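You operate a simulated robot arm through the tools that you are given. There is no shell and no other tool. Be economical: measure what you need, move in short steps, check, and stop when the job is done.

The job below is to be done with a simulated robot arm. You get a single attempt, and the scene is never put back.

JOB
Wind 2 m of Brine tube on to the drum and part it off.
Fine: green tube end into the drum's hub, Brine brake off to wind, on again before the Part lever.
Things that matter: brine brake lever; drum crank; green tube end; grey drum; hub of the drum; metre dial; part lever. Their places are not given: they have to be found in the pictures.

Only the result counts: the job must be done as asked and must still hold three seconds after the hand-in. Knocking over, shifting, dropping, spilling or breaking anything else fails it.

ROBOT AND FRAMES
A 6-joint arm with a two-finger parallel gripper, fixed in place. Base frame: the origin is at the foot of the arm, x ahead of it, y to its left, z up; the work surface is at about z = 0.85. Lengths are in m, angles in rad, forces in N, time in s.
With the tool pointing down near the work surface it reaches from about 0.32 to 0.7 m from the base axis. Its first joint turns from -2.897 to 2.897 rad. Payload 4.1 kg.
The tool frame sits at the grasp point between the pads (the TCP): z along the fingers, y along the line on which they close. The tips reach 0.023 m beyond it. The gripper opens to 0.094 m. The fingers are 0.038 m wide and 0.01 m thick; the gripper's body (0.054 by 0.096 m) begins 0.039 m behind the TCP.
Orientation is that of the tool frame in the base frame, as [roll, pitch, yaw] about the fixed x, y, z axes, in that order (R = Rz(yaw) Ry(pitch) Rx(roll)). With the fingers straight down and closing along the base's y, the tool's x points along the base's -x, its y along +y and its z along -z.

CONTROLS
- The arm moves only by the tool servo_tool. Its argument "increments" is one flat list of numbers, 7 for each row, row after row: the turn, a rotation vector about the base's x, y, z in units of 5 degrees (1.0 is 5 degrees), then the shift along the base's x, y, z in units of 25 mm (1.0 is 25 mm), then the opening, from 0 (shut) to 1 (fully open). In form: [rx, ry, rz, dx, dy, dz, fingers, rx, ry, rz, dx, dy, dz, fingers, ...]. A call has 1 to 8 rows; each row shifts and turns the commanded pose from where the row before left it. A call with a number of a shift or a turn outside -1 to 1 is refused whole. Rows are played at 5 a second. More than 0.05 m and 0.15 rad between two rows, or a gripper value outside its range, and nothing of the call is played. Where a pose cannot be reached the arm comes as near as it can. A force on the tool above 60 N (or 10 N above the force at the start of the call, whichever is more), or a blocked arm, ends the call early, and 0.2 s more pass. Each finger travels about 0.045 m/s and halts on what it meets, pressing with about 41 N; the grip force reading is that of the motor and also rises with nothing between the fingers. The clock runs only during rows and for 0.2 s after the last one: add rows that do not move to give the fingers time. The reply holds the time, the measured pose of the TCP, the force on the tool along the base axes, the opening and the grip force, in the units named above and with some noise, with the torque about the TCP (base axes, N m) and any sound that the robot's microphone picked up.
- Cameras (640 x 400 px; columns grow to the right, rows downward): "scene" is fixed at [0.0504, 0.4993, 1.6353]; the picture's right is [-0.51, -0.86, 0.00], its down [-0.57, 0.34, -0.75] and it looks along [0.64, -0.38, -0.67] (base axes); focal length 367 px, centre (320, 200). "wrist" rides on the gripper at [0.086, 0.016, -0.075] in the tool frame; the picture's right is [-0.18, 0.98, 0.00], its down [-0.58, -0.11, -0.81] and it looks along [-0.79, -0.15, 0.59] (tool axes); focal length 243 px, centre (320, 200).
- snapshot(camera): a new picture of that camera. It takes no simulated time.
- move_column(by): slides the trunk up (or, below 0, down) by that many m; the arm rides with it, the base frame stays. It gives what a move gives, with no picture.
- measure_at(camera, pixels): there is no depth. For up to 12 entries [column, row, z] of the newest picture of that camera ("zoom" is the newest enlarged one), the place [x, y] in the base frame at which the ray of that pixel passes the height z, good to about 0.003 m. It takes no simulated time.
- inspect(camera, box): a new picture of the part [left, top, right, bottom] of that camera's present view, enlarged. It takes no simulated time.
- job_done(): hands the job in; it is judged then, once.

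Work in short steps. Measure before you move; look again where a grasp or a placing could have gone wrong, and mend it. You have 80 turns and 38 pictures in all, those below and enlarged ones among them. Open the gripper and draw the arm clear of the work before you hand the job in, unless the task says otherwise; then end with one line.

The tools are called after "Call:" as a command line: name --argument value ..., lists and objects as JSON in quotes. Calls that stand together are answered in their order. servo_tool: Moves the arm, as the interface text tells. Its arguments: {"type":"object","properties":{"increments":{"type":"array","items":{"type":"number"}}},"required":["increments"]} The other tools are called the same way: move_column (by) slides the trunk up or down; snapshot (camera) takes a picture; measure_at (camera, pixels) gives the place at which the rays of pixels pass given heights; inspect (camera, box) takes an enlarged picture of a part of a camera's view; job_done () hands the job in.

At the start:

```text
time_s: 0.0
position: [0.4291, 0.017, 1.2808]
tool_rot: [-3.141, 0.001, 3.141]
contact_force: [0.6, -0.5, 0.8]
moment: [-0.04, -0.01, -0.01]
finger_gap: 0.094
gripper_force: 0.0
trunk travel left (down, up): [-0.525, 0.065]
```

scene: 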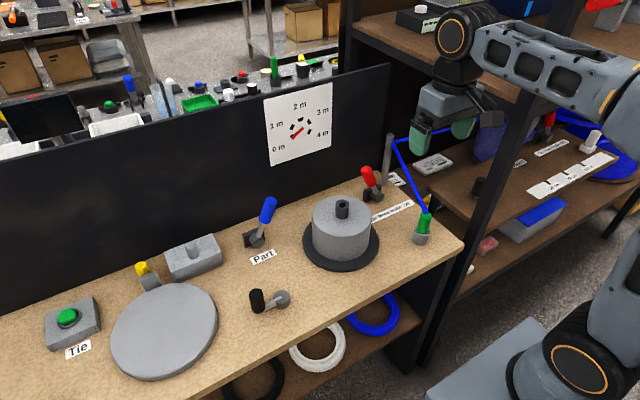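
wrist: 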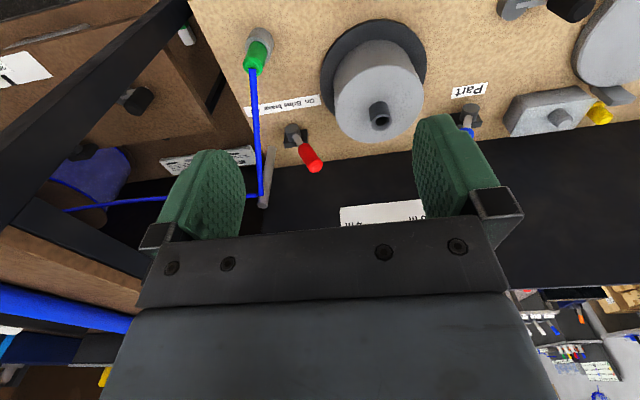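

I see the green end near scene (425,225), the drum at (342,225), the red brake lever at (370,180), the blue Part lever at (265,215) and the dial at (300,128). I'll enlarge the important areas.

Call:
inspect --camera "scene" --box '[290, 130, 470, 290]'

Call:
inspect --camera "scene" --box '[130, 180, 310, 340]'

Call:
inspect --camera "scene" --box '[250, 75, 350, 170]'

```text
2.50 times, centred on (380, 210) of scene
```

zoom: 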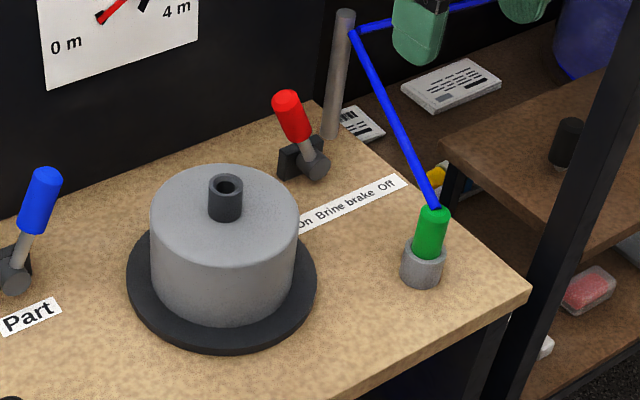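

```text
2.50 times, centred on (220, 260) of scene
```

zoom: 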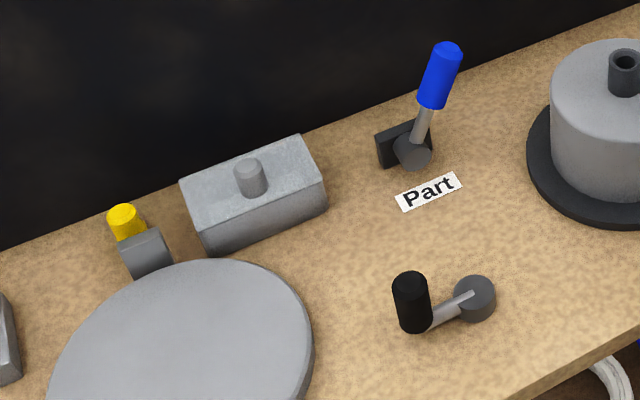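

```text
4.21 times, centred on (300, 122) of scene
```

zoom: 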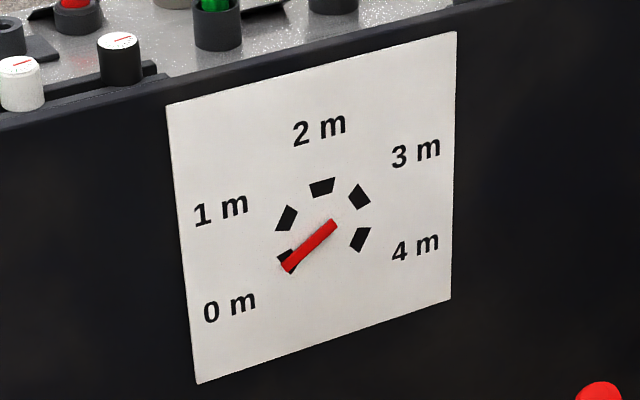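

Measuring key points at candidate heights.

Call:
measure_at --camera "scene" --pixels '[[420.4, 243, 0.85], [426, 214, 0.93], [340, 268, 0.855], [303, 240, 0.855], [379, 240, 0.855], [342, 203, 0.97], [376, 200, 0.85], [367, 170, 0.95], [257, 246, 0.85], [271, 200, 0.95], [282, 305, 0.85], [257, 291, 0.92]]'

Call:
measure_at --camera "wrist" --pixels '[[260, 38, 0.85], [250, 70, 0.93], [379, 113, 0.97], [292, 130, 0.85], [315, 165, 0.95], [375, 90, 0.95], [470, 108, 0.85], [322, 80, 0.86], [426, 80, 0.86]]'

```text
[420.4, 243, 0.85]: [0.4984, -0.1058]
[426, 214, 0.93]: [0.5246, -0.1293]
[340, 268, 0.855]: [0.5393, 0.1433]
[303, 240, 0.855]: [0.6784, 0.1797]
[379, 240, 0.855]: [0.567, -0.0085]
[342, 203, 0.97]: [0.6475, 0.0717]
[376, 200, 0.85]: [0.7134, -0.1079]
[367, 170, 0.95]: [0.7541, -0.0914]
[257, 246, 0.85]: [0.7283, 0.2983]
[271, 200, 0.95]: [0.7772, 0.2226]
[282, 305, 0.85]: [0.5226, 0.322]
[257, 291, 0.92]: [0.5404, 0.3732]
```

```text
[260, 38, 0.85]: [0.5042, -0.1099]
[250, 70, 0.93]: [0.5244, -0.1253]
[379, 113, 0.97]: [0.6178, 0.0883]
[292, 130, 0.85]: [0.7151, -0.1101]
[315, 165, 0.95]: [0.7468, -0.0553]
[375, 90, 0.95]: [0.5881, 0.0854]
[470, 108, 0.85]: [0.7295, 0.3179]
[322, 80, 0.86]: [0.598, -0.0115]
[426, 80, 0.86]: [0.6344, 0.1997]
```

Enlarging the wrist view for a second ray on the hub, tube end and levers.

Call:
inspect --camera "wrist" --box '[220, 10, 480, 190]'

```text
2.22 times, centred on (350, 100) of wrist
```

zoom: 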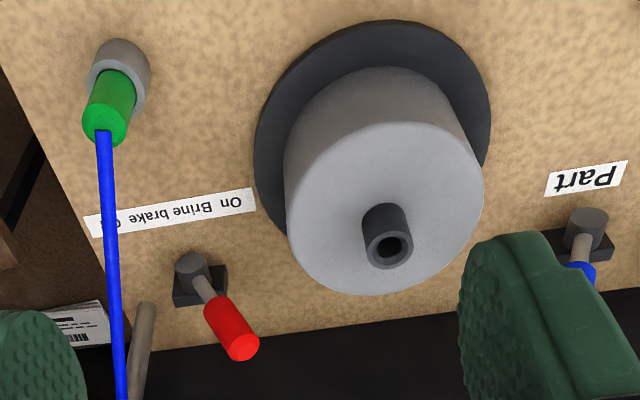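

Call:
measure_at --camera "zoom" --pixels '[[388, 246, 1.0], [388, 246, 0.97], [104, 130, 0.95], [104, 130, 0.92], [118, 70, 0.88], [240, 346, 0.95], [240, 346, 0.98], [193, 262, 0.88], [260, 120, 0.86], [488, 120, 0.86], [375, 22, 0.86], [582, 268, 0.95]]'

Call:
measure_at --camera "scene" --pixels '[[342, 203.5, 1.0], [342, 203.5, 0.97], [425.5, 213.5, 0.95], [425.5, 213.5, 0.92], [421, 232, 0.88], [366, 169, 0.95], [366, 169, 0.98], [379, 195, 0.88], [271, 198, 0.95], [271, 198, 0.98]]'

```text
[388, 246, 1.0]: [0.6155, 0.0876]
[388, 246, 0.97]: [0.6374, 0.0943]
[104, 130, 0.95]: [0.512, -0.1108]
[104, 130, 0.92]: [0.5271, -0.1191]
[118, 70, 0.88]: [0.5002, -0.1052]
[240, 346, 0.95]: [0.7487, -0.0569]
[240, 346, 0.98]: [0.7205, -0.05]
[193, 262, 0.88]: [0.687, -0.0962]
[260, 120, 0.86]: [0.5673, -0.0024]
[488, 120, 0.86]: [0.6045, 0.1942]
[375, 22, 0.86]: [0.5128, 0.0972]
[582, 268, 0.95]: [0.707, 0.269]
```

```text
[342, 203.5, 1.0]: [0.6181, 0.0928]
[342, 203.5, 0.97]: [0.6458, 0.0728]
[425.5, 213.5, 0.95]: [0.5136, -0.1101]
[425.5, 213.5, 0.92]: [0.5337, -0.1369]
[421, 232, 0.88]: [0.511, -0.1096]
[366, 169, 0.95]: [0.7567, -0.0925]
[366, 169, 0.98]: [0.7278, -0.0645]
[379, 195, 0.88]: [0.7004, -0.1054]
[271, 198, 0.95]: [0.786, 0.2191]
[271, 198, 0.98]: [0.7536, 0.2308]
```

Computing where the blue tube bends at the post (scene ≈(393,142), wrist ≈(262,197)), plus the crank.

Call:
measure_at --camera "scene" --pixels '[[392, 141, 0.95], [392, 141, 1.0], [392, 141, 1.05], [392, 141, 1.1], [257, 291, 0.9], [257, 291, 0.95], [257, 310, 0.88], [282, 296, 0.88]]'

Call:
measure_at --camera "wrist" --pixels '[[262, 195, 0.95], [262, 195, 1.0], [262, 195, 1.05], [262, 195, 1.1], [570, 8, 0.9], [570, 8, 0.95], [520, 8, 0.87]]'

```text
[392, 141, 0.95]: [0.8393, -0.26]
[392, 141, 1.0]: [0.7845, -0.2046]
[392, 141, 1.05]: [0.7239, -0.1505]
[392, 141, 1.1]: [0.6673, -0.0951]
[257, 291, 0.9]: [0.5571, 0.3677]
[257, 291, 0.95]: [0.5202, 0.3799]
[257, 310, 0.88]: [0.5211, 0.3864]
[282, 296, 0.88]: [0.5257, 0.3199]
```

```text
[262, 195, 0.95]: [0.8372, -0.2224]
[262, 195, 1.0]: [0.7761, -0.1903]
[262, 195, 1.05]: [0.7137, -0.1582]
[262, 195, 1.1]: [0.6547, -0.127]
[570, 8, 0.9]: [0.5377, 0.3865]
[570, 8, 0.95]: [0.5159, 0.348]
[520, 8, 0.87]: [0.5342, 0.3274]
```

Bend is near (0.73,-0.16,1.04), so the tube leaves the green end (0.513,-0.110, top 0.95) rising about 22° toward +x. I'll approach with the tool tilted ~30° so the palm stays clear of it; first move above.

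Call:
servo_tool --increments '[0, -0.75, 0, 0.2, -0.635, -1, 1, 0, -0.75, 0, 0.2, -0.635, -1, 1, 0, -0.75, 0, 0.2, -0.635, -1, 1, 0, -0.75, 0, 0.2, -0.635, -1, 1, 0, -0.75, 0, 0.2, -0.635, -1, 1, 0, -0.75, 0, 0.2, -0.635, -1, 1, 0, -0.75, 0, 0.2, -0.635, -1, 1, 0, -0.75, 0, 0.2, -0.635, -1, 1]'

```text
time_s: 1.8
position: [0.4718, -0.1122, 1.0829]
tool_rot: [-3.141, 0.524, -3.139]
contact_force: [0.1, 0.2, 0.1]
moment: [-0.01, -0.01, 0.01]
finger_gap: 0.0941
gripper_force: 0.1
trunk travel left (down, up): [-0.525, 0.065]
```

The arm tracked well to (0.472,-0.112,1.083). I look with the wrist camera to refine the green end's place.

Call:
snapshot --camera "wrist"

```text
31 pictures are left
```

wrist: 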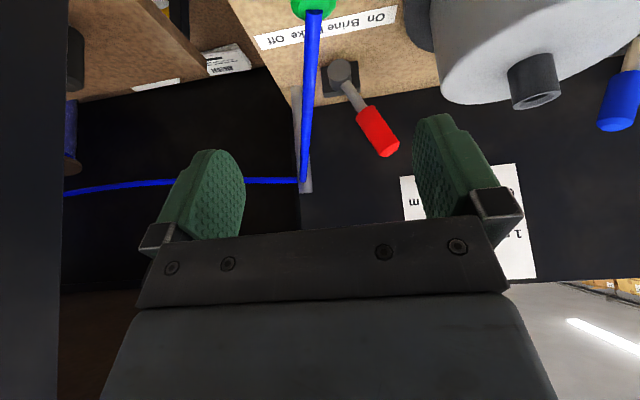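

Call:
measure_at --camera "wrist" --pixels '[[313, 10, 0.95], [533, 100, 0.998], [303, 178, 1.04], [388, 148, 0.99], [340, 68, 0.88]]'

```text
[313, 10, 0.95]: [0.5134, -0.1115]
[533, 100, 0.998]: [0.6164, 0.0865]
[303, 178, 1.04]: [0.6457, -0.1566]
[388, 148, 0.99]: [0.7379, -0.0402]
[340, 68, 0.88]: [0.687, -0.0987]
```

Green end confirmed at (0.513,-0.111). I descend to TCP z≈0.928 with open fingers straddling it.

Call:
servo_tool --increments '[0, 0, 0, 0.234, 0.006, -0.886, 1, 0, 0, 0, 0.234, 0.006, -0.886, 1, 0, 0, 0, 0.234, 0.006, -0.886, 1, 0, 0, 0, 0.234, 0.006, -0.886, 1, 0, 0, 0, 0.234, 0.006, -0.886, 1, 0, 0, 0, 0.234, 0.006, -0.886, 1, 0, 0, 0, 0.234, 0.006, -0.886, 1]'

Call:
inspect --camera "scene" --box '[360, 130, 520, 270]'

```text
time_s: 3.4
position: [0.5118, -0.1118, 0.9266]
tool_rot: [-3.14, 0.525, -3.141]
contact_force: [-0.1, 0.2, 0.5]
moment: [0.0, -0.02, -0.01]
finger_gap: 0.0942
gripper_force: 0.1
trunk travel left (down, up): [-0.525, 0.065]
```

```text
2.86 times, centred on (440, 200) of scene
```

zoom: 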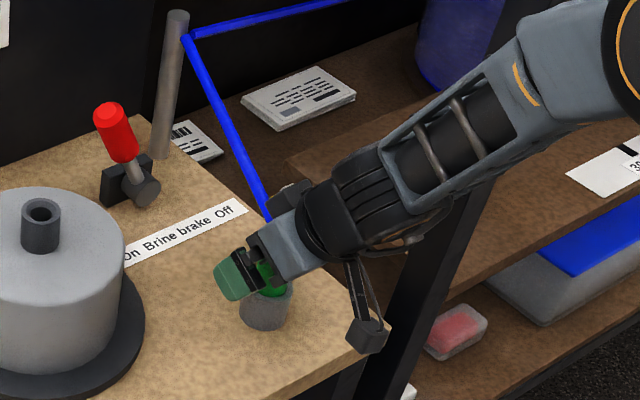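

Fingers straddle the green end with no contact; closing.

Call:
servo_tool --increments '[0, 0, 0, 0, 0, 0, 0, 0, 0, 0, 0, 0, 0, 0, 0, 0, 0, 0, 0, 0, 0, 0, 0, 0, 0, 0, 0, 0, 0, 0, 0, 0, 0, 0, 0, 0, 0, 0, 0, 0, 0, 0]'

```text
time_s: 4.8
position: [0.5105, -0.1102, 0.9277]
tool_rot: [3.141, 0.524, -3.14]
contact_force: [-0.2, 1.2, 0.2]
moment: [0.0, 0.0, -0.03]
finger_gap: 0.0308
gripper_force: 41.0
trunk travel left (down, up): [-0.525, 0.065]
```

Gripped at 0.031 m width. Lifting straight up in short steps.

Call:
servo_tool --increments '[0, 0, 0, 0, 0, 0.5, 0, 0, 0, 0, 0, 0, 0.5, 0, 0, 0, 0, 0, 0, 0.8, 0, 0, 0, 0, 0, 0, 0.8, 0, 0, 0, 0, 0, 0, 0.8, 0, 0, 0, 0, 0, 0, 0.8, 0, 0, 0, 0, 0, 0, 0.8, 0]'

Call:
inspect --camera "scene" --box '[340, 100, 500, 260]'

```text
time_s: 6.4
position: [0.5111, -0.11, 1.0535]
tool_rot: [3.141, 0.523, -3.141]
contact_force: [0.6, 0.5, -0.6]
moment: [0.02, 0.01, 0.0]
finger_gap: 0.0308
gripper_force: 41.6
trunk travel left (down, up): [-0.525, 0.065]
```

```text
2.50 times, centred on (420, 180) of scene
```

zoom: 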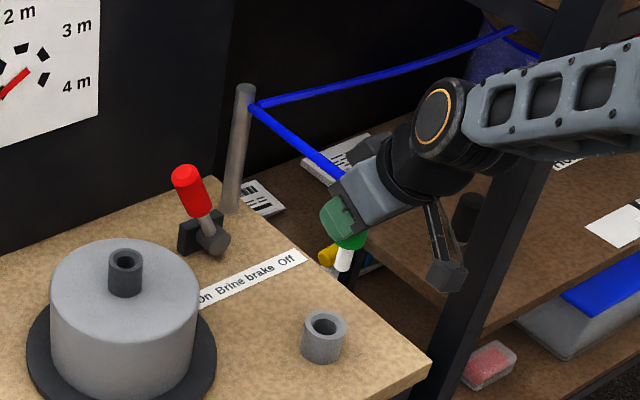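

The white spigot is visible below the green collar and out of the holder. Measuring its tip (zoom ≈(341,270)) and collar bottom (≈(348,248)) heights.

Call:
measure_at --camera "zoom" --pixels '[[341, 268, 0.95], [341, 268, 0.97], [341, 268, 0.99], [346, 250, 0.98], [346, 250, 1.0], [346, 250, 1.02], [325, 322, 0.88], [325, 322, 0.89]]'

```text
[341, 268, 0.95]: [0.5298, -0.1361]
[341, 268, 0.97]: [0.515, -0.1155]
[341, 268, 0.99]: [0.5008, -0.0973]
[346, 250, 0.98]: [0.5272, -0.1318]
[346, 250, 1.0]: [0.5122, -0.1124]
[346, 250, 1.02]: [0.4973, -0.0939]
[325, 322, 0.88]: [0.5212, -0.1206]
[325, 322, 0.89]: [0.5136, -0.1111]
```

The spigot tip is ~0.08 below the TCP and the collar bottom ~0.05 below it. I raise to ~1.115 while yawing −40° so the fingers keep straddling the tube when it points towards −y from the hub.

Call:
servo_tool --increments '[0, 0, -1, 0, 0, 0.4, 0, 0, 0, -1, 0, 0, 0.4, 0, 0, 0, -1, 0.2, 0.2, 0.4, 0, 0, 0, -1, 0.2, 0.4, 0.4, 0, 0, 0, -1, 0.4, 0.6, 0.4, 0, 0, 0, -1, 0.5, 0.8, 0.4, 0, 0, 0, -1, 0.5, 0.8, 0.2, 0, 0, 0, -1, 0.5, 0.8, 0, 0]'

```text
time_s: 8.2
position: [0.5687, -0.0207, 1.117]
tool_rot: [-3.141, 0.524, 2.442]
contact_force: [-0.4, 1.3, -1.0]
moment: [-0.01, 0.03, -0.01]
finger_gap: 0.031
gripper_force: 41.1
trunk travel left (down, up): [-0.525, 0.065]
```

Tracking well; now translate over the hub (0.616, 0.089) and look.

Call:
servo_tool --increments '[0, 0, 0, 0.37, 0.874, 0, 0, 0, 0, 0, 0.37, 0.874, 0, 0, 0, 0, 0, 0.37, 0.874, 0, 0, 0, 0, 0, 0.37, 0.874, 0, 0, 0, 0, 0, 0.37, 0.874, 0, 0, 0, 0, 0, 0, 0, 0, 0]'

Call:
inspect --camera "scene" --box '[280, 110, 420, 250]'

Call:
inspect --camera "wrist" --box '[220, 0, 420, 180]'

```text
time_s: 9.6
position: [0.6158, 0.0898, 1.1175]
tool_rot: [-3.141, 0.524, 2.444]
contact_force: [1.3, 1.4, -1.1]
moment: [-0.02, 0.01, 0.02]
finger_gap: 0.0309
gripper_force: 41.0
trunk travel left (down, up): [-0.525, 0.065]
```

```text
2.86 times, centred on (350, 180) of scene
```

zoom: 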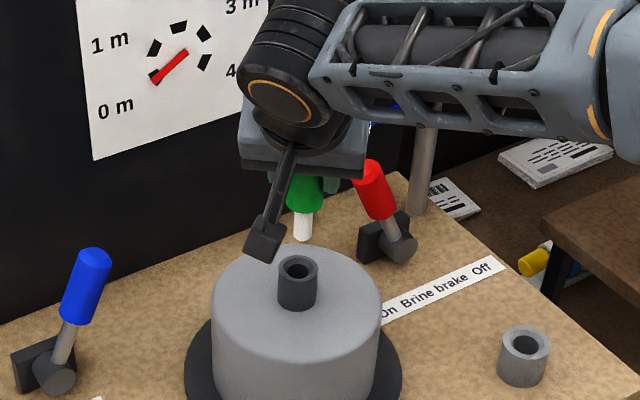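

```text
2.22 times, centred on (320, 90) of wrist
```

zoom: 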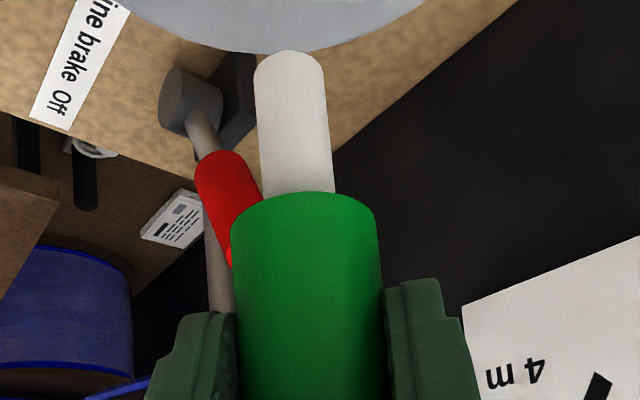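

Check tip (zoom ≈(303,238)) against hub-top centre (≈(298,268)).

Call:
inspect --camera "scene" --box '[320, 160, 380, 220]'

```text
6.67 times, centred on (350, 190) of scene
```

zoom: 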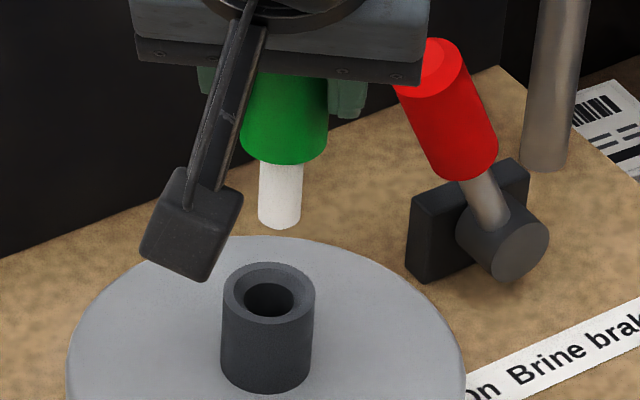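

Call:
measure_at --camera "zoom" --pixels '[[280, 218, 1.035], [280, 218, 1.04], [280, 218, 1.03], [269, 293, 0.998], [269, 290, 1.0], [269, 296, 0.995]]'

```text
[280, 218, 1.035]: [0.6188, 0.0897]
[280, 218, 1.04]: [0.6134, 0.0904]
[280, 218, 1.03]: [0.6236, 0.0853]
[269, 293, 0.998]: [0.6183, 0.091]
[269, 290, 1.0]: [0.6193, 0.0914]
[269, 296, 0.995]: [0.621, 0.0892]
```

The tip is ~2.5 mm to image-right of the hole axis; I correct by (+1.2,+2 mm) and descend to just above the hub.

Call:
servo_tool --increments '[0, 0, 0, 0.05, 0.08, -0.4, 0, 0, 0, 0, 0, 0, -0.4, 0, 0, 0, 0, 0, 0, -0.4, 0, 0, 0, 0, 0, 0, 0, 0]'

Call:
inspect --camera "scene" --box '[320, 160, 380, 220]'

```text
time_s: 10.6
position: [0.6161, 0.092, 1.0868]
tool_rot: [-3.138, 0.525, 2.446]
contact_force: [-0.6, 1.1, -0.5]
moment: [-0.01, 0.0, 0.02]
finger_gap: 0.0309
gripper_force: 41.0
trunk travel left (down, up): [-0.525, 0.065]
```

```text
6.67 times, centred on (350, 190) of scene
```

zoom: 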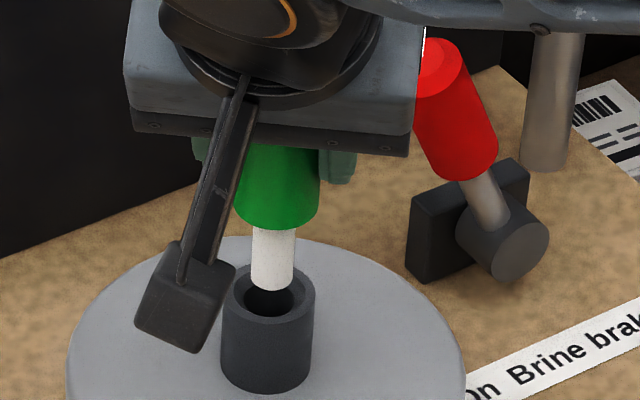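

Tip nearly on axis (272 vs 269). Descend slowly about 39 mm with force watch.

Call:
servo_tool --increments '[0, 0, 0, 0.02, 0.03, -0.25, 0, 0, 0, 0, 0, 0, -0.25, 0, 0, 0, 0, 0, 0, -0.25, 0, 0, 0, 0, 0, 0, -0.25, 0, 0, 0, 0, 0, 0, -0.25, 0, 0, 0, 0, 0, 0, -0.2, 0, 0, 0, 0, 0, 0, 0, 0]'

Call:
inspect --camera "scene" --box '[320, 160, 380, 220]'

```text
time_s: 12.2
position: [0.6175, 0.0926, 1.0516]
tool_rot: [3.14, 0.524, 2.445]
contact_force: [16.6, -3.0, 4.4]
moment: [-0.24, -1.05, -0.01]
finger_gap: 0.0311
gripper_force: 40.9
trunk travel left (down, up): [-0.525, 0.065]
```

```text
6.67 times, centred on (350, 190) of scene
```

zoom: 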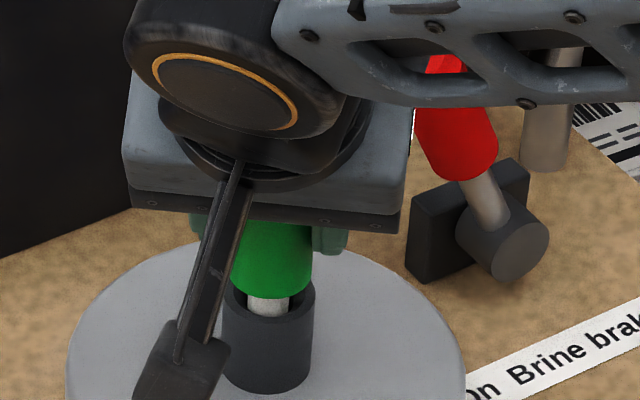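

The spigot is in the hub; side force +16 N in x says to shift +x slightly. I shift ~2 mm and continue down.

Call:
servo_tool --increments '[0, 0, 0, 0.08, -0.02, 0, 0, 0, 0, 0, 0, 0, -0.12, 0, 0, 0, 0, 0, 0, -0.12, 0, 0, 0, 0, 0, 0, -0.12, 0, 0, 0, 0, 0, 0, -0.12, 0, 0, 0, 0, 0, 0, 0, 0]'

Call:
inspect --camera "scene" --box '[320, 160, 380, 220]'

```text
time_s: 13.6
position: [0.6179, 0.0918, 1.0392]
tool_rot: [-3.139, 0.523, 2.445]
contact_force: [4.0, 0.6, 2.2]
moment: [0.07, -0.2, 0.01]
finger_gap: 0.0309
gripper_force: 41.0
trunk travel left (down, up): [-0.525, 0.065]
```

```text
6.67 times, centred on (350, 190) of scene
```

zoom: 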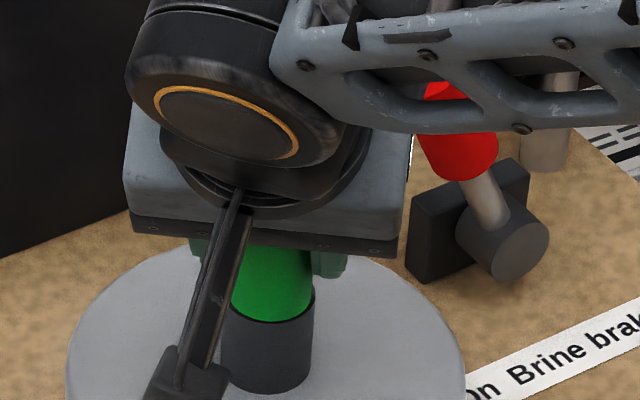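

Collar appears at the rim; I press a little further to seat it.

Call:
servo_tool --increments '[0, 0, 0, 0, 0, -0.1, 0, 0, 0, 0, 0, 0, -0.1, 0, 0, 0, 0, 0, 0, -0.1, 0, 0, 0, 0, 0, 0, 0, 0]'

```text
time_s: 14.6
position: [0.6175, 0.091, 1.0356]
tool_rot: [3.134, 0.528, 2.441]
contact_force: [2.8, -0.4, 30.7]
moment: [0.11, -0.31, 0.02]
finger_gap: 0.031
gripper_force: 41.2
trunk travel left (down, up): [-0.525, 0.065]
```

Seated (30 N upward). Relieve, open, and withdraw along the tool axis.

Call:
servo_tool --increments '[0, 0, 0, 0, 0, 0.15, 0, 0, 0, 0, 0, 0, 0, 1, 0, 0, 0, 0, 0, 0, 1, 0, 0, 0, 0, 0, 0, 1, 0, 0, 0, 0, 0, 0, 1, 0, 0, 0, -0.2, 0.17, 0.45, 1, 0, 0, 0, -0.38, 0.32, 0.86, 1, 0, 0, 0, -0.38, 0.32, 0.86, 1]'

Call:
servo_tool --increments '[0, 0, 0, -0.38, 0.32, 0.86, 1, 0, 0, 0, -0.38, 0.32, 0.86, 1, 0, 0, 0, -0.38, 0.32, 0.86, 1, 0, 0, 0.5, -0.6, 0, 0.7, 1]'

Call:
snapshot --camera "scene"

```text
time_s: 16.4
position: [0.5931, 0.1131, 1.0902]
tool_rot: [-3.141, 0.523, 2.445]
contact_force: [-0.2, 0.2, -1.1]
moment: [-0.03, -0.02, -0.01]
finger_gap: 0.094
gripper_force: 0.1
trunk travel left (down, up): [-0.525, 0.065]
```

```text
time_s: 17.4
position: [0.5501, 0.1357, 1.1732]
tool_rot: [3.141, 0.524, 2.487]
contact_force: [-0.5, 0.0, 0.1]
moment: [0.01, 0.01, 0.02]
finger_gap: 0.0939
gripper_force: 0.1
trunk travel left (down, up): [-0.525, 0.065]
```

```text
22 pictures are left
```

scene: 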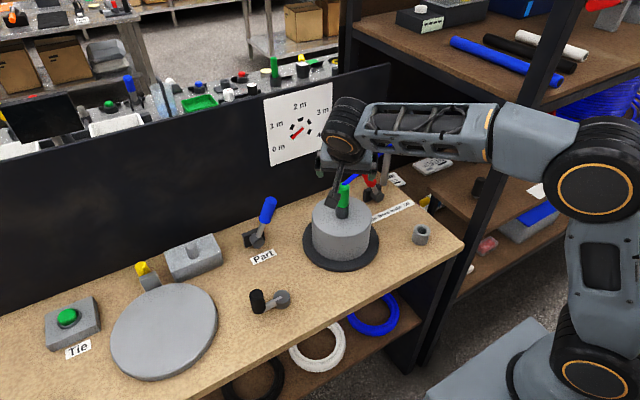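

The end sits in the hub. Now the brake: I look with the wrist camera for the lever, post and tube layout.

Call:
snapshot --camera "wrist"

Call:
inspect --camera "scene" --box '[320, 140, 420, 230]'

```text
21 pictures are left
```

wrist: 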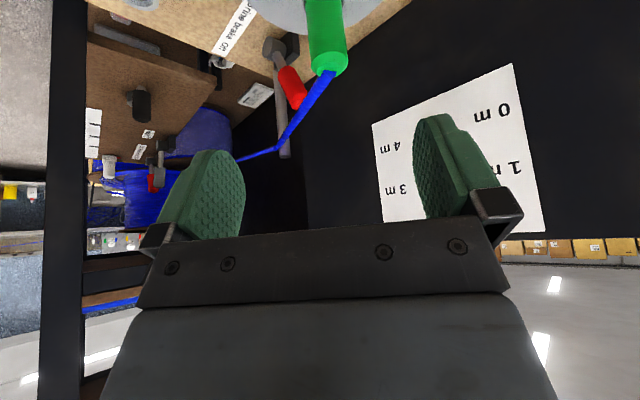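

```text
4.44 times, centred on (370, 185) of scene
```

zoom: 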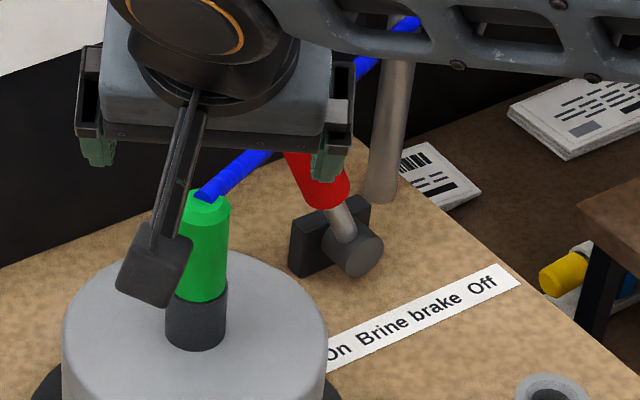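

Call:
measure_at --camera "zoom" --pixels '[[380, 195, 0.85], [358, 255, 0.87], [358, 255, 0.88], [335, 275, 0.85], [65, 330, 0.96], [325, 330, 0.96], [195, 250, 0.96], [520, 275, 0.85], [335, 350, 0.85]]'

Call:
measure_at --camera "wrist" --pixels '[[285, 156, 1.05], [285, 156, 1.07], [297, 102, 0.98], [297, 102, 1.0], [272, 46, 0.875], [328, 68, 1.06]]'

```text
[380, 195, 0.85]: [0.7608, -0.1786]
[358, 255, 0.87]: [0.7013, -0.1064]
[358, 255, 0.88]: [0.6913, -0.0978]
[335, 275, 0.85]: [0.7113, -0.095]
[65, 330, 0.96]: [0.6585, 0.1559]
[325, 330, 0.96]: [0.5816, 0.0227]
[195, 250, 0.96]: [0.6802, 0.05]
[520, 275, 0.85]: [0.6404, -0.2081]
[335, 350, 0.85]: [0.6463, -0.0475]
```

```text
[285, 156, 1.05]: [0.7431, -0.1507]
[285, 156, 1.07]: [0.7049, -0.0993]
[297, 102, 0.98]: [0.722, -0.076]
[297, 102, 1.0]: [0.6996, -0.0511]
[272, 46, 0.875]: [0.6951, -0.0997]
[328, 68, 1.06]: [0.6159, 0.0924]
```

Pivot ≈(0.70,−0.10,0.875), knob centre ≈(0.706,−0.06,0.965), post ≈(0.76,−0.18), tube passing above at z≈1.05. I'll go beneath the tube from the −x side with a shallow, closed gripper; first retract and turn.

Call:
servo_tool --increments '[0, 0, 1, -0.4, -1, 0, 0, 0, 0, 1, -0.4, -1, 0, 0, 0, 0, 1, -0.4, -1, 0, 0, 0, 0, 1, -0.4, -1, 0, 0, 0, 0, 1, -0.4, -1, 0, 0, 0, 0, 1, -0.2, -1, 0, 0, 0, 0, 1, -0.2, -1, 0, 0, 0, 0, 1, -0.2, -1, 0, 0]'

Call:
servo_tool --increments '[0, 0, 1, 0, 0, -0.8, 0, 0, 0, 0.9, 0, 0, -0.8, 0, 0.2, -0.98, 0, 0, 0, -0.8, 0, 0.2, -0.98, 0, 0, 0, -0.8, 0, 0.2, -0.98, 0, 0, 0, -0.8, 0, 0.2, -0.98, 0, 0, 0, -0.8, 0, 0.2, -0.98, 0, 0.3, 0.3, -0.8, 0, 0.2, -0.98, 0, 0.3, 0.3, -0.8, 0]'

```text
time_s: 19.2
position: [0.4854, -0.0643, 1.1707]
tool_rot: [3.141, 0.523, -3.095]
contact_force: [0.0, 0.0, -0.4]
moment: [-0.02, 0.03, -0.01]
finger_gap: 0.0
gripper_force: 41.0
trunk travel left (down, up): [-0.525, 0.065]
```

```text
time_s: 21.0
position: [0.5031, -0.0507, 1.0119]
tool_rot: [-3.13, 1.048, -2.926]
contact_force: [0.8, -0.5, -0.4]
moment: [-0.01, -0.04, -0.03]
finger_gap: 0.0
gripper_force: 41.2
trunk travel left (down, up): [-0.525, 0.065]
```

Clear so far. Advance toward the +y side of the lever under the tube.

Call:
servo_tool --increments '[0, 0, 0, 0.8, 0.1, -0.22, 0, 0, 0, 0, 0.8, 0.1, -0.22, 0, 0, 0, 0, 0.8, 0.15, -0.22, 0, 0, 0, 0, 0.8, 0.15, -0.22, 0, 0, 0, 0, 0.8, 0.2, -0.22, 0, 0, 0, 0, 0.8, 0.2, -0.22, 0, 0, 0, 0, 0.7, 0.2, -0.22, 0, 0, 0, 0, 0.7, 0.2, -0.22, 0]'

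Call:
inspect --camera "scene" --box '[310, 130, 430, 240]'

```text
time_s: 22.8
position: [0.6556, -0.0157, 0.9664]
tool_rot: [-3.134, 1.046, -2.924]
contact_force: [0.0, 0.5, 1.0]
moment: [-0.05, 0.03, -0.02]
finger_gap: 0.0001
gripper_force: 41.4
trunk travel left (down, up): [-0.525, 0.065]
```

```text
3.64 times, centred on (370, 185) of scene
```

zoom: 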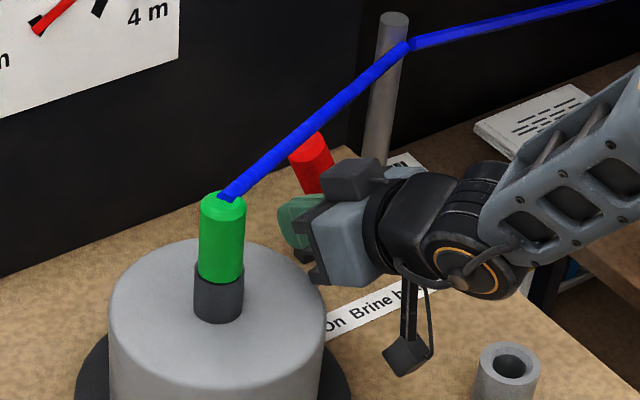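

The gripper passes under the tube, finger tips near the lever's drum side. Advance 45 mm in +x, then push −y.

Call:
servo_tool --increments '[0, 0, 0, 0.6, 0.1, 0, 0, 0, 0, 0, 0.6, 0.05, 0, 0, 0, 0, 0, 0.6, 0, 0, 0, 0, 0, 0, 0, 0, 0, 0]'

Call:
servo_tool --increments '[0, 0, 0, 0, -0.5, 0, 0, 0, 0, 0, 0, -0.5, 0, 0, 0, 0, 0, 0, -0.5, 0, 0, 0, 0, 0, 0, -0.5, 0, 0]'

Call:
inspect --camera "scene" --box '[310, 130, 430, 240]'

```text
time_s: 23.8
position: [0.7017, -0.0119, 0.9691]
tool_rot: [-3.133, 1.047, -2.927]
contact_force: [-0.1, -0.4, 0.5]
moment: [-0.01, 0.03, -0.03]
finger_gap: 0.0
gripper_force: 40.9
trunk travel left (down, up): [-0.525, 0.065]
```

```text
time_s: 24.8
position: [0.6994, -0.0619, 0.9723]
tool_rot: [-3.129, 1.052, -2.922]
contact_force: [-5.6, 4.2, 24.5]
moment: [-0.7, 0.04, -0.15]
finger_gap: 0.0
gripper_force: 40.6
trunk travel left (down, up): [-0.525, 0.065]
```

```text
3.64 times, centred on (370, 185) of scene
```

zoom: 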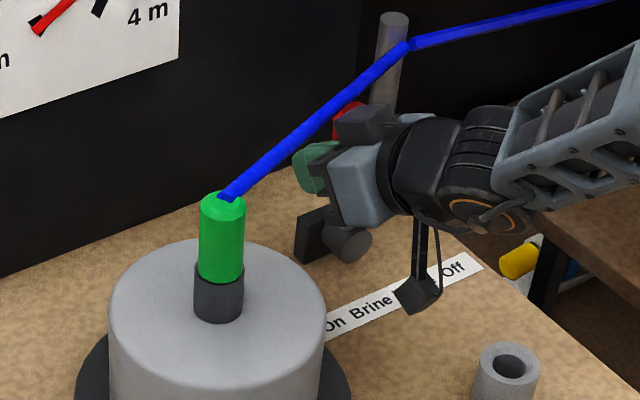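

The lever is moving. Continue −y, easing up a little for the arc.

Call:
servo_tool --increments '[0, 0, 0, 0, -0.5, 0.1, 0, 0, 0, 0, 0, -0.5, 0, 0, 0, 0, 0, 0, -0.5, 0, 0, 0, 0, 0, 0, -0.4, 0, 0]'

Call:
inspect --camera "scene" --box '[320, 130, 440, 240]'

```text
time_s: 25.5
position: [0.6986, -0.0789, 0.9651]
tool_rot: [3.109, 1.043, -2.945]
contact_force: [-8.8, 39.7, 0.1]
moment: [2.91, -1.6, -0.4]
finger_gap: 0.0001
gripper_force: 40.8
trunk travel left (down, up): [-0.525, 0.065]
stopped in row 3: the force on the tool passed its limit at 66 N (the readings are from after the stop); the commanded pose is now the measured one
```

```text
3.64 times, centred on (380, 185) of scene
```

zoom: 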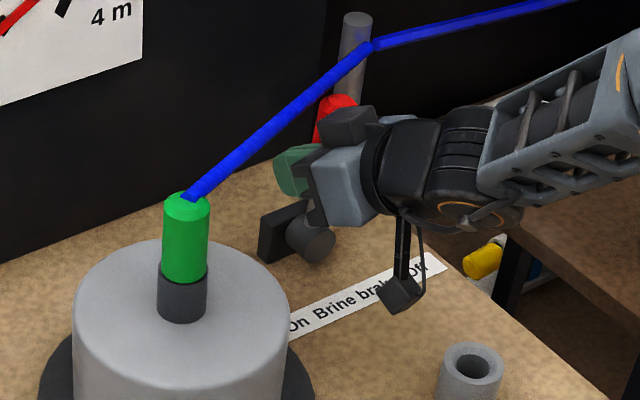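

Force limit hit. Estimating where the knob is now (zoom ≈(337,102)).

Call:
measure_at --camera "zoom" --pixels '[[337, 100, 0.99], [337, 100, 1.0], [337, 100, 1.01], [275, 190, 0.955], [313, 245, 0.875]]'

```text
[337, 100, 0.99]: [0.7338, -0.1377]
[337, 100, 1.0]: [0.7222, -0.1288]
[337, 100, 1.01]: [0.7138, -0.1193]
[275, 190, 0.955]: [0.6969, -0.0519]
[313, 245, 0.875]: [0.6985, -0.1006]
```

Knob is now leaning past vertical toward Off (y≈−0.125 at z 1.0). I back off a bit in +y to see the true lever state.

Call:
servo_tool --increments '[0, 0, 0, 0, 0.5, 0, 0, 0, 0, 0, 0, 0.5, 0, 0, 0, 0, 0, -0.8, 0.3, 0, 0, 0, 0, 0, -0.8, 0, 0, 0, 0, 0, 0, -0.8, 0, 0, 0]'

Call:
inspect --camera "scene" --box '[320, 130, 440, 240]'

```text
time_s: 26.7
position: [0.6386, -0.0542, 0.9643]
tool_rot: [3.122, 1.04, -2.943]
contact_force: [-0.5, 0.1, 0.5]
moment: [-0.01, 0.0, 0.02]
finger_gap: 0.0
gripper_force: 41.2
trunk travel left (down, up): [-0.525, 0.065]
```

```text
3.64 times, centred on (380, 185) of scene
```

zoom: 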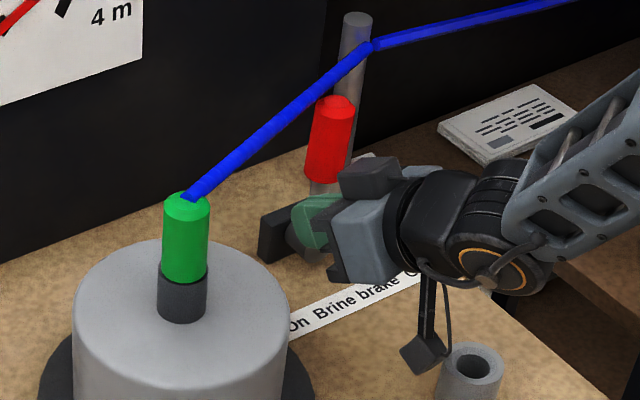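

The lever rests past vertical toward Off, maybe not at its end (the Part lever at rest leans more). I push again, higher on the knob.

Call:
servo_tool --increments '[0.3, 0, 0, 0.8, 0, 0.3, 0, 0, 0, 0, 0.9, 0, 0.3, 0, 0, 0, 0, 0.8, 0, 0, 0, 0, 0, 0, 0, -0.4, 0, 0, 0, 0, 0, 0, -0.4, 0, 0, 0, 0, 0, 0, -0.3, 0, 0, 0, 0, 0, 0, -0.3, 0, 0, 0, 0, 0, 0, -0.3, 0, 0]'

```text
time_s: 28.5
position: [0.7031, -0.0969, 0.9807]
tool_rot: [3.071, 1.045, -2.985]
contact_force: [-1.6, 0.6, 2.3]
moment: [-0.15, 0.04, -0.08]
finger_gap: 0.0
gripper_force: 40.9
trunk travel left (down, up): [-0.525, 0.065]
```

Light contact now at y −0.097; continue gently.

Call:
servo_tool --increments '[0, 0, 0, 0, -0.3, 0, 0, 0, 0, 0, 0, -0.3, 0, 0, 0, 0, 0, 0, -0.3, 0, 0, 0, 0, 0, 0, -0.3, 0, 0]'

Call:
inspect --camera "scene" --box '[320, 130, 440, 240]'

```text
time_s: 29.5
position: [0.7003, -0.1063, 0.9784]
tool_rot: [3.055, 1.047, -2.972]
contact_force: [-2.8, 53.9, 5.4]
moment: [0.91, 0.07, -0.33]
finger_gap: 0.0001
gripper_force: 41.3
trunk travel left (down, up): [-0.525, 0.065]
stopped in row 4: the force on the tool passed its limit at 64 N (the readings are from after the stop); the commanded pose is now the measured one
```

```text
3.64 times, centred on (380, 185) of scene
```

zoom: 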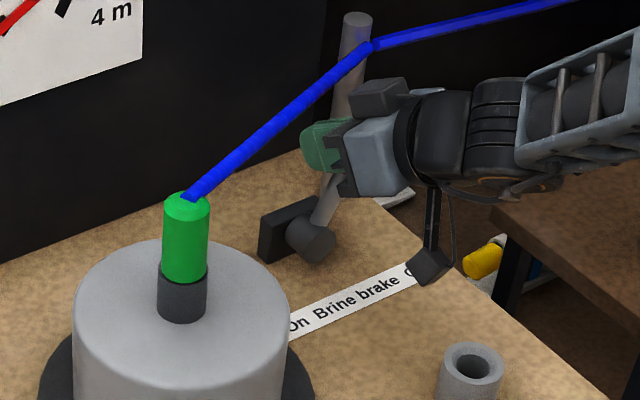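

Hard stop now with the contact at the finger, lever leaning well to the right. Retreat and check.

Call:
servo_tool --increments '[0, 0, 0, 0, 0.6, 0, 0, 0, 0, 0, -0.4, 0.3, 0, 0, 0, 0, 0, -1, 0, 0, 0, 0, 0, 0, -1, 0, 0, 0, 0, 0, 0, -1, 0, 0, 0, 0, 0, 0, -1, -0.4, 0.2, 0, 0, 0, 0, -1, -0.4, 0.4, 0]'

Call:
inspect --camera "scene" --box '[320, 130, 440, 240]'

```text
time_s: 31.1
position: [0.5651, -0.1174, 0.992]
tool_rot: [3.054, 1.046, -2.99]
contact_force: [-0.1, -0.3, 0.8]
moment: [0.04, 0.01, 0.0]
finger_gap: 0.0001
gripper_force: 41.0
trunk travel left (down, up): [-0.525, 0.065]
```

```text
3.64 times, centred on (380, 185) of scene
```

zoom: 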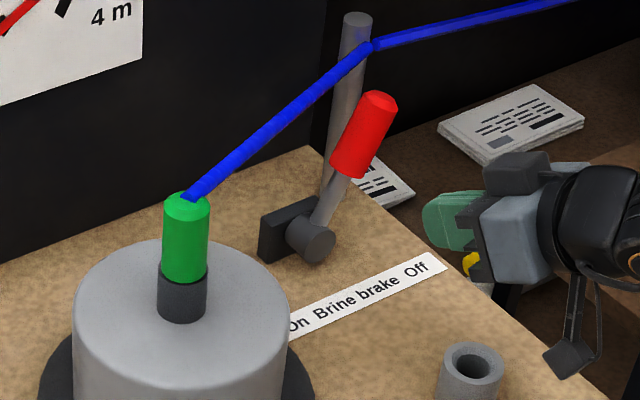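

Brake lever is clearly Off now. Next: rise, bring the tool vertical and travel to the crank (hub ≈(0.524,0.322), knob ≈(0.52,0.385), top z≈0.945).

Call:
servo_tool --increments '[-0.25, 0.96, 0, -1, 0, 0.9, 1, -0.25, 0.96, 0, -1, 0, 0.9, 1, -0.25, 0.96, 0, -1, 0, 0.9, 1, -0.25, 0.96, 0, -1, 0.3, 0.9, 1, -0.25, 0.96, 0, -0.5, 0.8, 0.9, 1, -0.25, 0.96, 0, 0, 1, 0.9, 1, -0.25, 0.96, 0, 0, 1, 0.9, 1, -0.25, 0.96, 0, 0, 1, 0.9, 1]'

Call:
servo_tool --increments '[-0.25, 0.96, 0, 0, 1, 0, 1, -0.25, 0.96, 0, 0, 1, 0, 1, -0.25, 0.96, 0, 0, 1, 0, 1, -0.25, 0.96, 0, 0, 1, 0, 1, 0, 0, 0, 0, 1, 0, 1, 0, 0, 0, 0, 1, 0, 1, 0, 0, 0, 0, 1, 0, 1, 0, 0, 0, 0, 1, 0, 1]'

```text
time_s: 32.9
position: [0.4511, -0.0162, 1.1744]
tool_rot: [3.126, 0.35, -2.942]
contact_force: [0.1, 0.1, -0.4]
moment: [0.0, -0.02, -0.01]
finger_gap: 0.0939
gripper_force: 0.0
trunk travel left (down, up): [-0.525, 0.065]
```

```text
time_s: 34.7
position: [0.4545, 0.1853, 1.1706]
tool_rot: [-3.14, 0.006, -2.938]
contact_force: [-0.8, 0.3, 0.0]
moment: [-0.01, 0.0, -0.02]
finger_gap: 0.0939
gripper_force: 0.0
trunk travel left (down, up): [-0.525, 0.065]
```

Tool is vertical. Turn yaw back by 11.6° and move to a viewing pose near the crank.

Call:
servo_tool --increments '[0, 0, -1, 0, 1, -0.4, 1, 0, 0, -1, 0, 1, -0.4, 1, 0, 0, -0.33, 0, 1, -0.4, 1, 0, 0, 0, 0, 1, -0.4, 1, 0, 0, 0, 0, 1, -0.4, 1]'

Call:
snapshot --camera "wrist"

```text
time_s: 35.9
position: [0.4541, 0.3113, 1.1212]
tool_rot: [-3.141, 0.007, 3.142]
contact_force: [1.0, 0.7, 0.1]
moment: [-0.03, 0.01, -0.05]
finger_gap: 0.094
gripper_force: 0.0
trunk travel left (down, up): [-0.525, 0.065]
```

```text
13 pictures are left
```

wrist: 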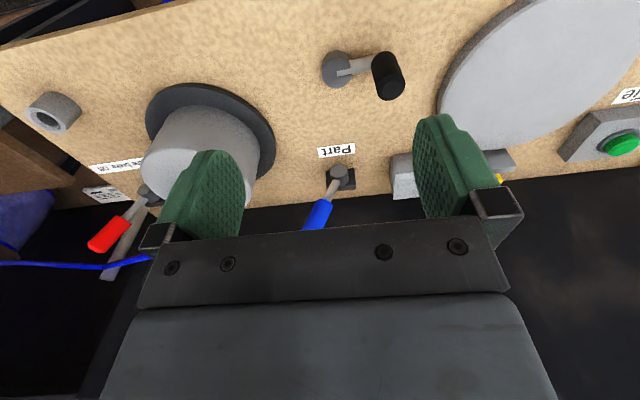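

Triangulating crank hub (338,66), knob top (391,89), knob base (380,62).

Call:
measure_at --camera "wrist" --pixels '[[392, 90, 0.93], [392, 90, 0.945], [392, 90, 0.96], [380, 60, 0.89], [341, 70, 0.88], [341, 70, 0.89], [336, 62, 0.85]]'

Call:
measure_at --camera "scene" --pixels '[[256, 292, 0.93], [256, 292, 0.945], [256, 292, 0.96], [257, 310, 0.89], [282, 295, 0.88], [282, 295, 0.89]]'

```text
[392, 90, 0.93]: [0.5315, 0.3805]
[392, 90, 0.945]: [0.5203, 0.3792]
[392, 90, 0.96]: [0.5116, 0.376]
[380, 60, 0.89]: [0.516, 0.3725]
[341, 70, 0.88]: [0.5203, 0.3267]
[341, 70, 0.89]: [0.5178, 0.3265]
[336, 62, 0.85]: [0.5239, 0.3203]
```

```text
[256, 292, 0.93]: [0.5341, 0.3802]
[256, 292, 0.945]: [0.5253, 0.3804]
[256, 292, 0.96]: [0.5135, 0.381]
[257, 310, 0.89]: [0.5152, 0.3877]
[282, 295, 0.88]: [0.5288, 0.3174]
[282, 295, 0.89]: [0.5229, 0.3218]
```

Knob axis ≈(0.520,0.379), top 0.947; crank axis ≈(0.522,0.321), radius 0.058. Move over it and down to z 0.925.

Call:
servo_tool --increments '[0, 0, 0, 0.88, 0.9, -0.6, 1, 0, 0, 0, 0.88, 0.9, -0.6, 1, 0, 0, 0, 0.88, 0.9, -0.7, 1, 0, 0, 0, 0, 0, -1, 1, 0, 0, 0, 0, 0, -1, 1, 0, 0, 0, 0, 0, -1, 1, 0, 0, 0, 0, 0, -1, 1, 0, 0, 0, 0, 0, -1, 1]'

Call:
servo_tool --increments '[0, 0, 0, 0, 0, -0.96, 1, 0, 0, 0, 0, 0, 0, 0, 0, 0, 0, 0, 0, 0, 0, 0, 0, 0, 0, 0, 0, 0, 0, 0, 0, 0, 0, 0, 0, 0, 0, 0, 0, 0, 0, 0]'

Call:
inspect --camera "scene" --box '[180, 220, 340, 350]'

```text
time_s: 37.7
position: [0.5186, 0.3782, 0.9476]
tool_rot: [-3.14, 0.006, 3.141]
contact_force: [0.2, 0.0, 0.3]
moment: [-0.01, -0.01, -0.01]
finger_gap: 0.0941
gripper_force: 0.0
trunk travel left (down, up): [-0.525, 0.065]
```

```text
time_s: 39.1
position: [0.5177, 0.3797, 0.9244]
tool_rot: [3.141, 0.007, 3.142]
contact_force: [-1.1, 11.2, -0.6]
moment: [0.68, 0.05, 0.11]
finger_gap: 0.0313
gripper_force: 44.0
trunk travel left (down, up): [-0.525, 0.065]
```

```text
3.08 times, centred on (260, 285) of scene
```

zoom: 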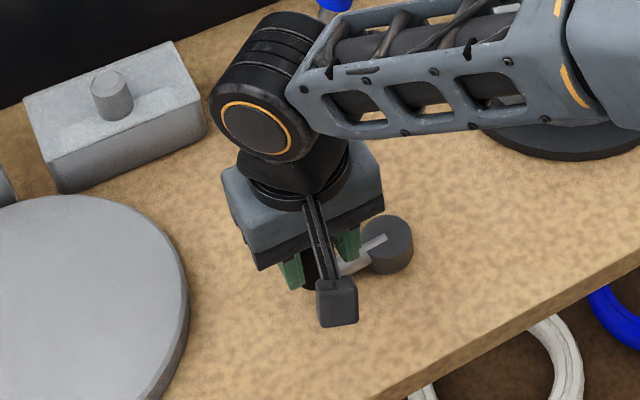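

Knob gripped (0.031). Try clockwise 80° and watch the forces and dial.

Call:
servo_tool --increments '[0, 0, 0, 0.807, -0.102, 0, 0, 0, 0, 0, 0.71, -0.41, 0, 0, 0, 0, 0, 0.527, -0.628, 0, 0, 0, 0, 0, 0.28, -0.77, 0, 0, 0, 0, 0, 0, 0, 0, 0]'

Call:
inspect --camera "scene" --box '[250, 75, 350, 170]'

```text
time_s: 40.3
position: [0.5789, 0.3295, 0.9235]
tool_rot: [-3.14, 0.007, -3.141]
contact_force: [21.8, 1.8, 3.2]
moment: [0.07, -0.22, 0.03]
finger_gap: 0.0313
gripper_force: 44.9
trunk travel left (down, up): [-0.525, 0.065]
```

```text
4.21 times, centred on (300, 122) of scene
```

zoom: 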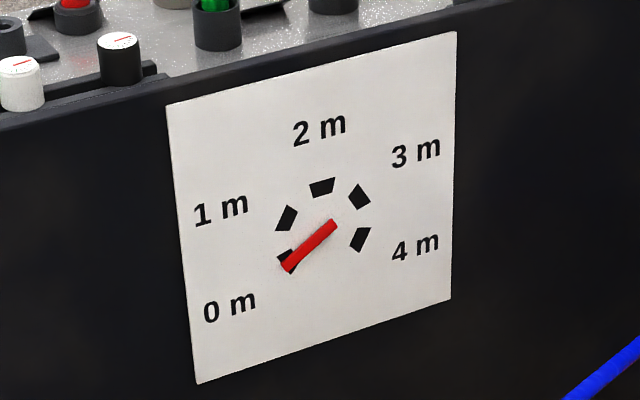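

No visible change after 80°, tangential force is small, radial pull suggests radius ≈0.061. Continue clockwise another 140° to be conclusive.

Call:
servo_tool --increments '[0, 0, 0, 0.08, -0.85, 0, 0, 0, 0, 0, -0.29, -0.796, 0, 0, 0, 0, 0, -0.545, -0.649, 0, 0, 0, 0, 0, -0.734, -0.424, 0, 0, 0, 0, 0, -0.834, -0.147, 0, 0, 0, 0, 0, -0.834, 0.147, 0, 0, 0, 0, 0, -0.734, 0.424, 0, 0, 0, 0, 0, 0, 0, 0, 0]'

Call:
inspect --camera "scene" --box '[240, 80, 420, 240]'

```text
time_s: 42.1
position: [0.4833, 0.2732, 0.924]
tool_rot: [3.142, 0.013, 3.14]
contact_force: [16.6, 20.1, 5.3]
moment: [0.9, -0.62, 0.21]
finger_gap: 0.0314
gripper_force: 45.1
trunk travel left (down, up): [-0.525, 0.065]
```

```text
2.50 times, centred on (330, 160) of scene
```

zoom: 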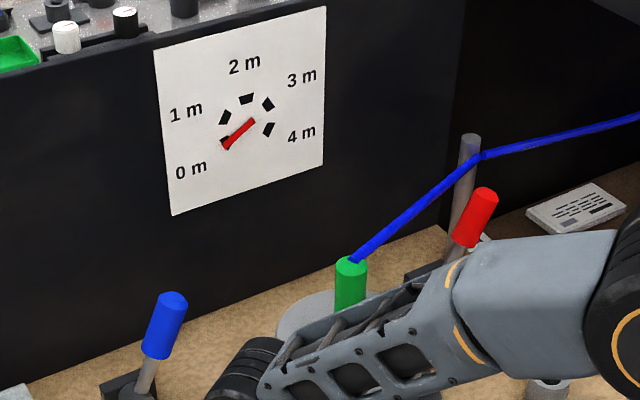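

Clockwise does nothing to the dial, so I reverse: anticlockwise, with centre refined to (0.523,0.3225), r 0.0595.

Call:
servo_tool --increments '[0, 0, 0, 0.8, -0.32, 0, 0, 0, 0, 0, 0.816, -0.129, 0, 0, 0, 0, 0, 0.811, 0.158, 0, 0, 0, 0, 0, 0.708, 0.425, 0, 0, 0, 0, 0, 0.52, 0.642, 0, 0, 0, 0, 0, 0.269, 0.781, 0, 0, 0, 0, 0, -0.014, 0.826, 0, 0, 0, 0, 0, -0.296, 0.771, 0, 0]'

Call:
servo_tool --increments '[0, 0, 0, -0.542, 0.623, 0, 0, 0, 0, 0, -0.722, 0.4, 0, 0, 0, 0, 0, -0.816, 0.129, 0, 0, 0, 0, 0, -0.811, -0.158, 0, 0, 0, 0, 0, -0.708, -0.425, 0, 0, 0, 0, 0, -0.52, -0.642, 0, 0, 0, 0, 0, -0.269, -0.781, 0, 0, 0, 0, 0, 0.014, -0.826, 0, 0]'

Call:
inspect --camera "scene" --box '[250, 75, 350, 170]'

```text
time_s: 43.9
position: [0.569, 0.3547, 0.9244]
tool_rot: [3.141, 0.007, -3.138]
contact_force: [6.8, 8.6, 1.4]
moment: [0.26, -0.56, 0.06]
finger_gap: 0.0314
gripper_force: 45.2
trunk travel left (down, up): [-0.525, 0.065]
```

```text
time_s: 45.7
position: [0.4615, 0.3052, 0.9238]
tool_rot: [-3.139, 0.006, 3.138]
contact_force: [6.3, -1.0, -3.7]
moment: [0.3, 0.84, -0.01]
finger_gap: 0.0312
gripper_force: 44.7
trunk travel left (down, up): [-0.525, 0.065]
```

```text
4.21 times, centred on (300, 122) of scene
```

zoom: 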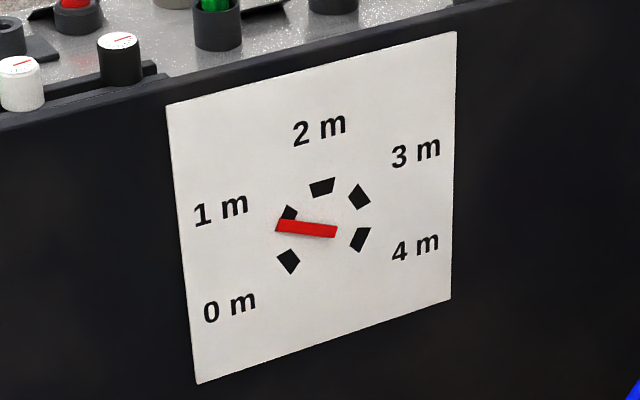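

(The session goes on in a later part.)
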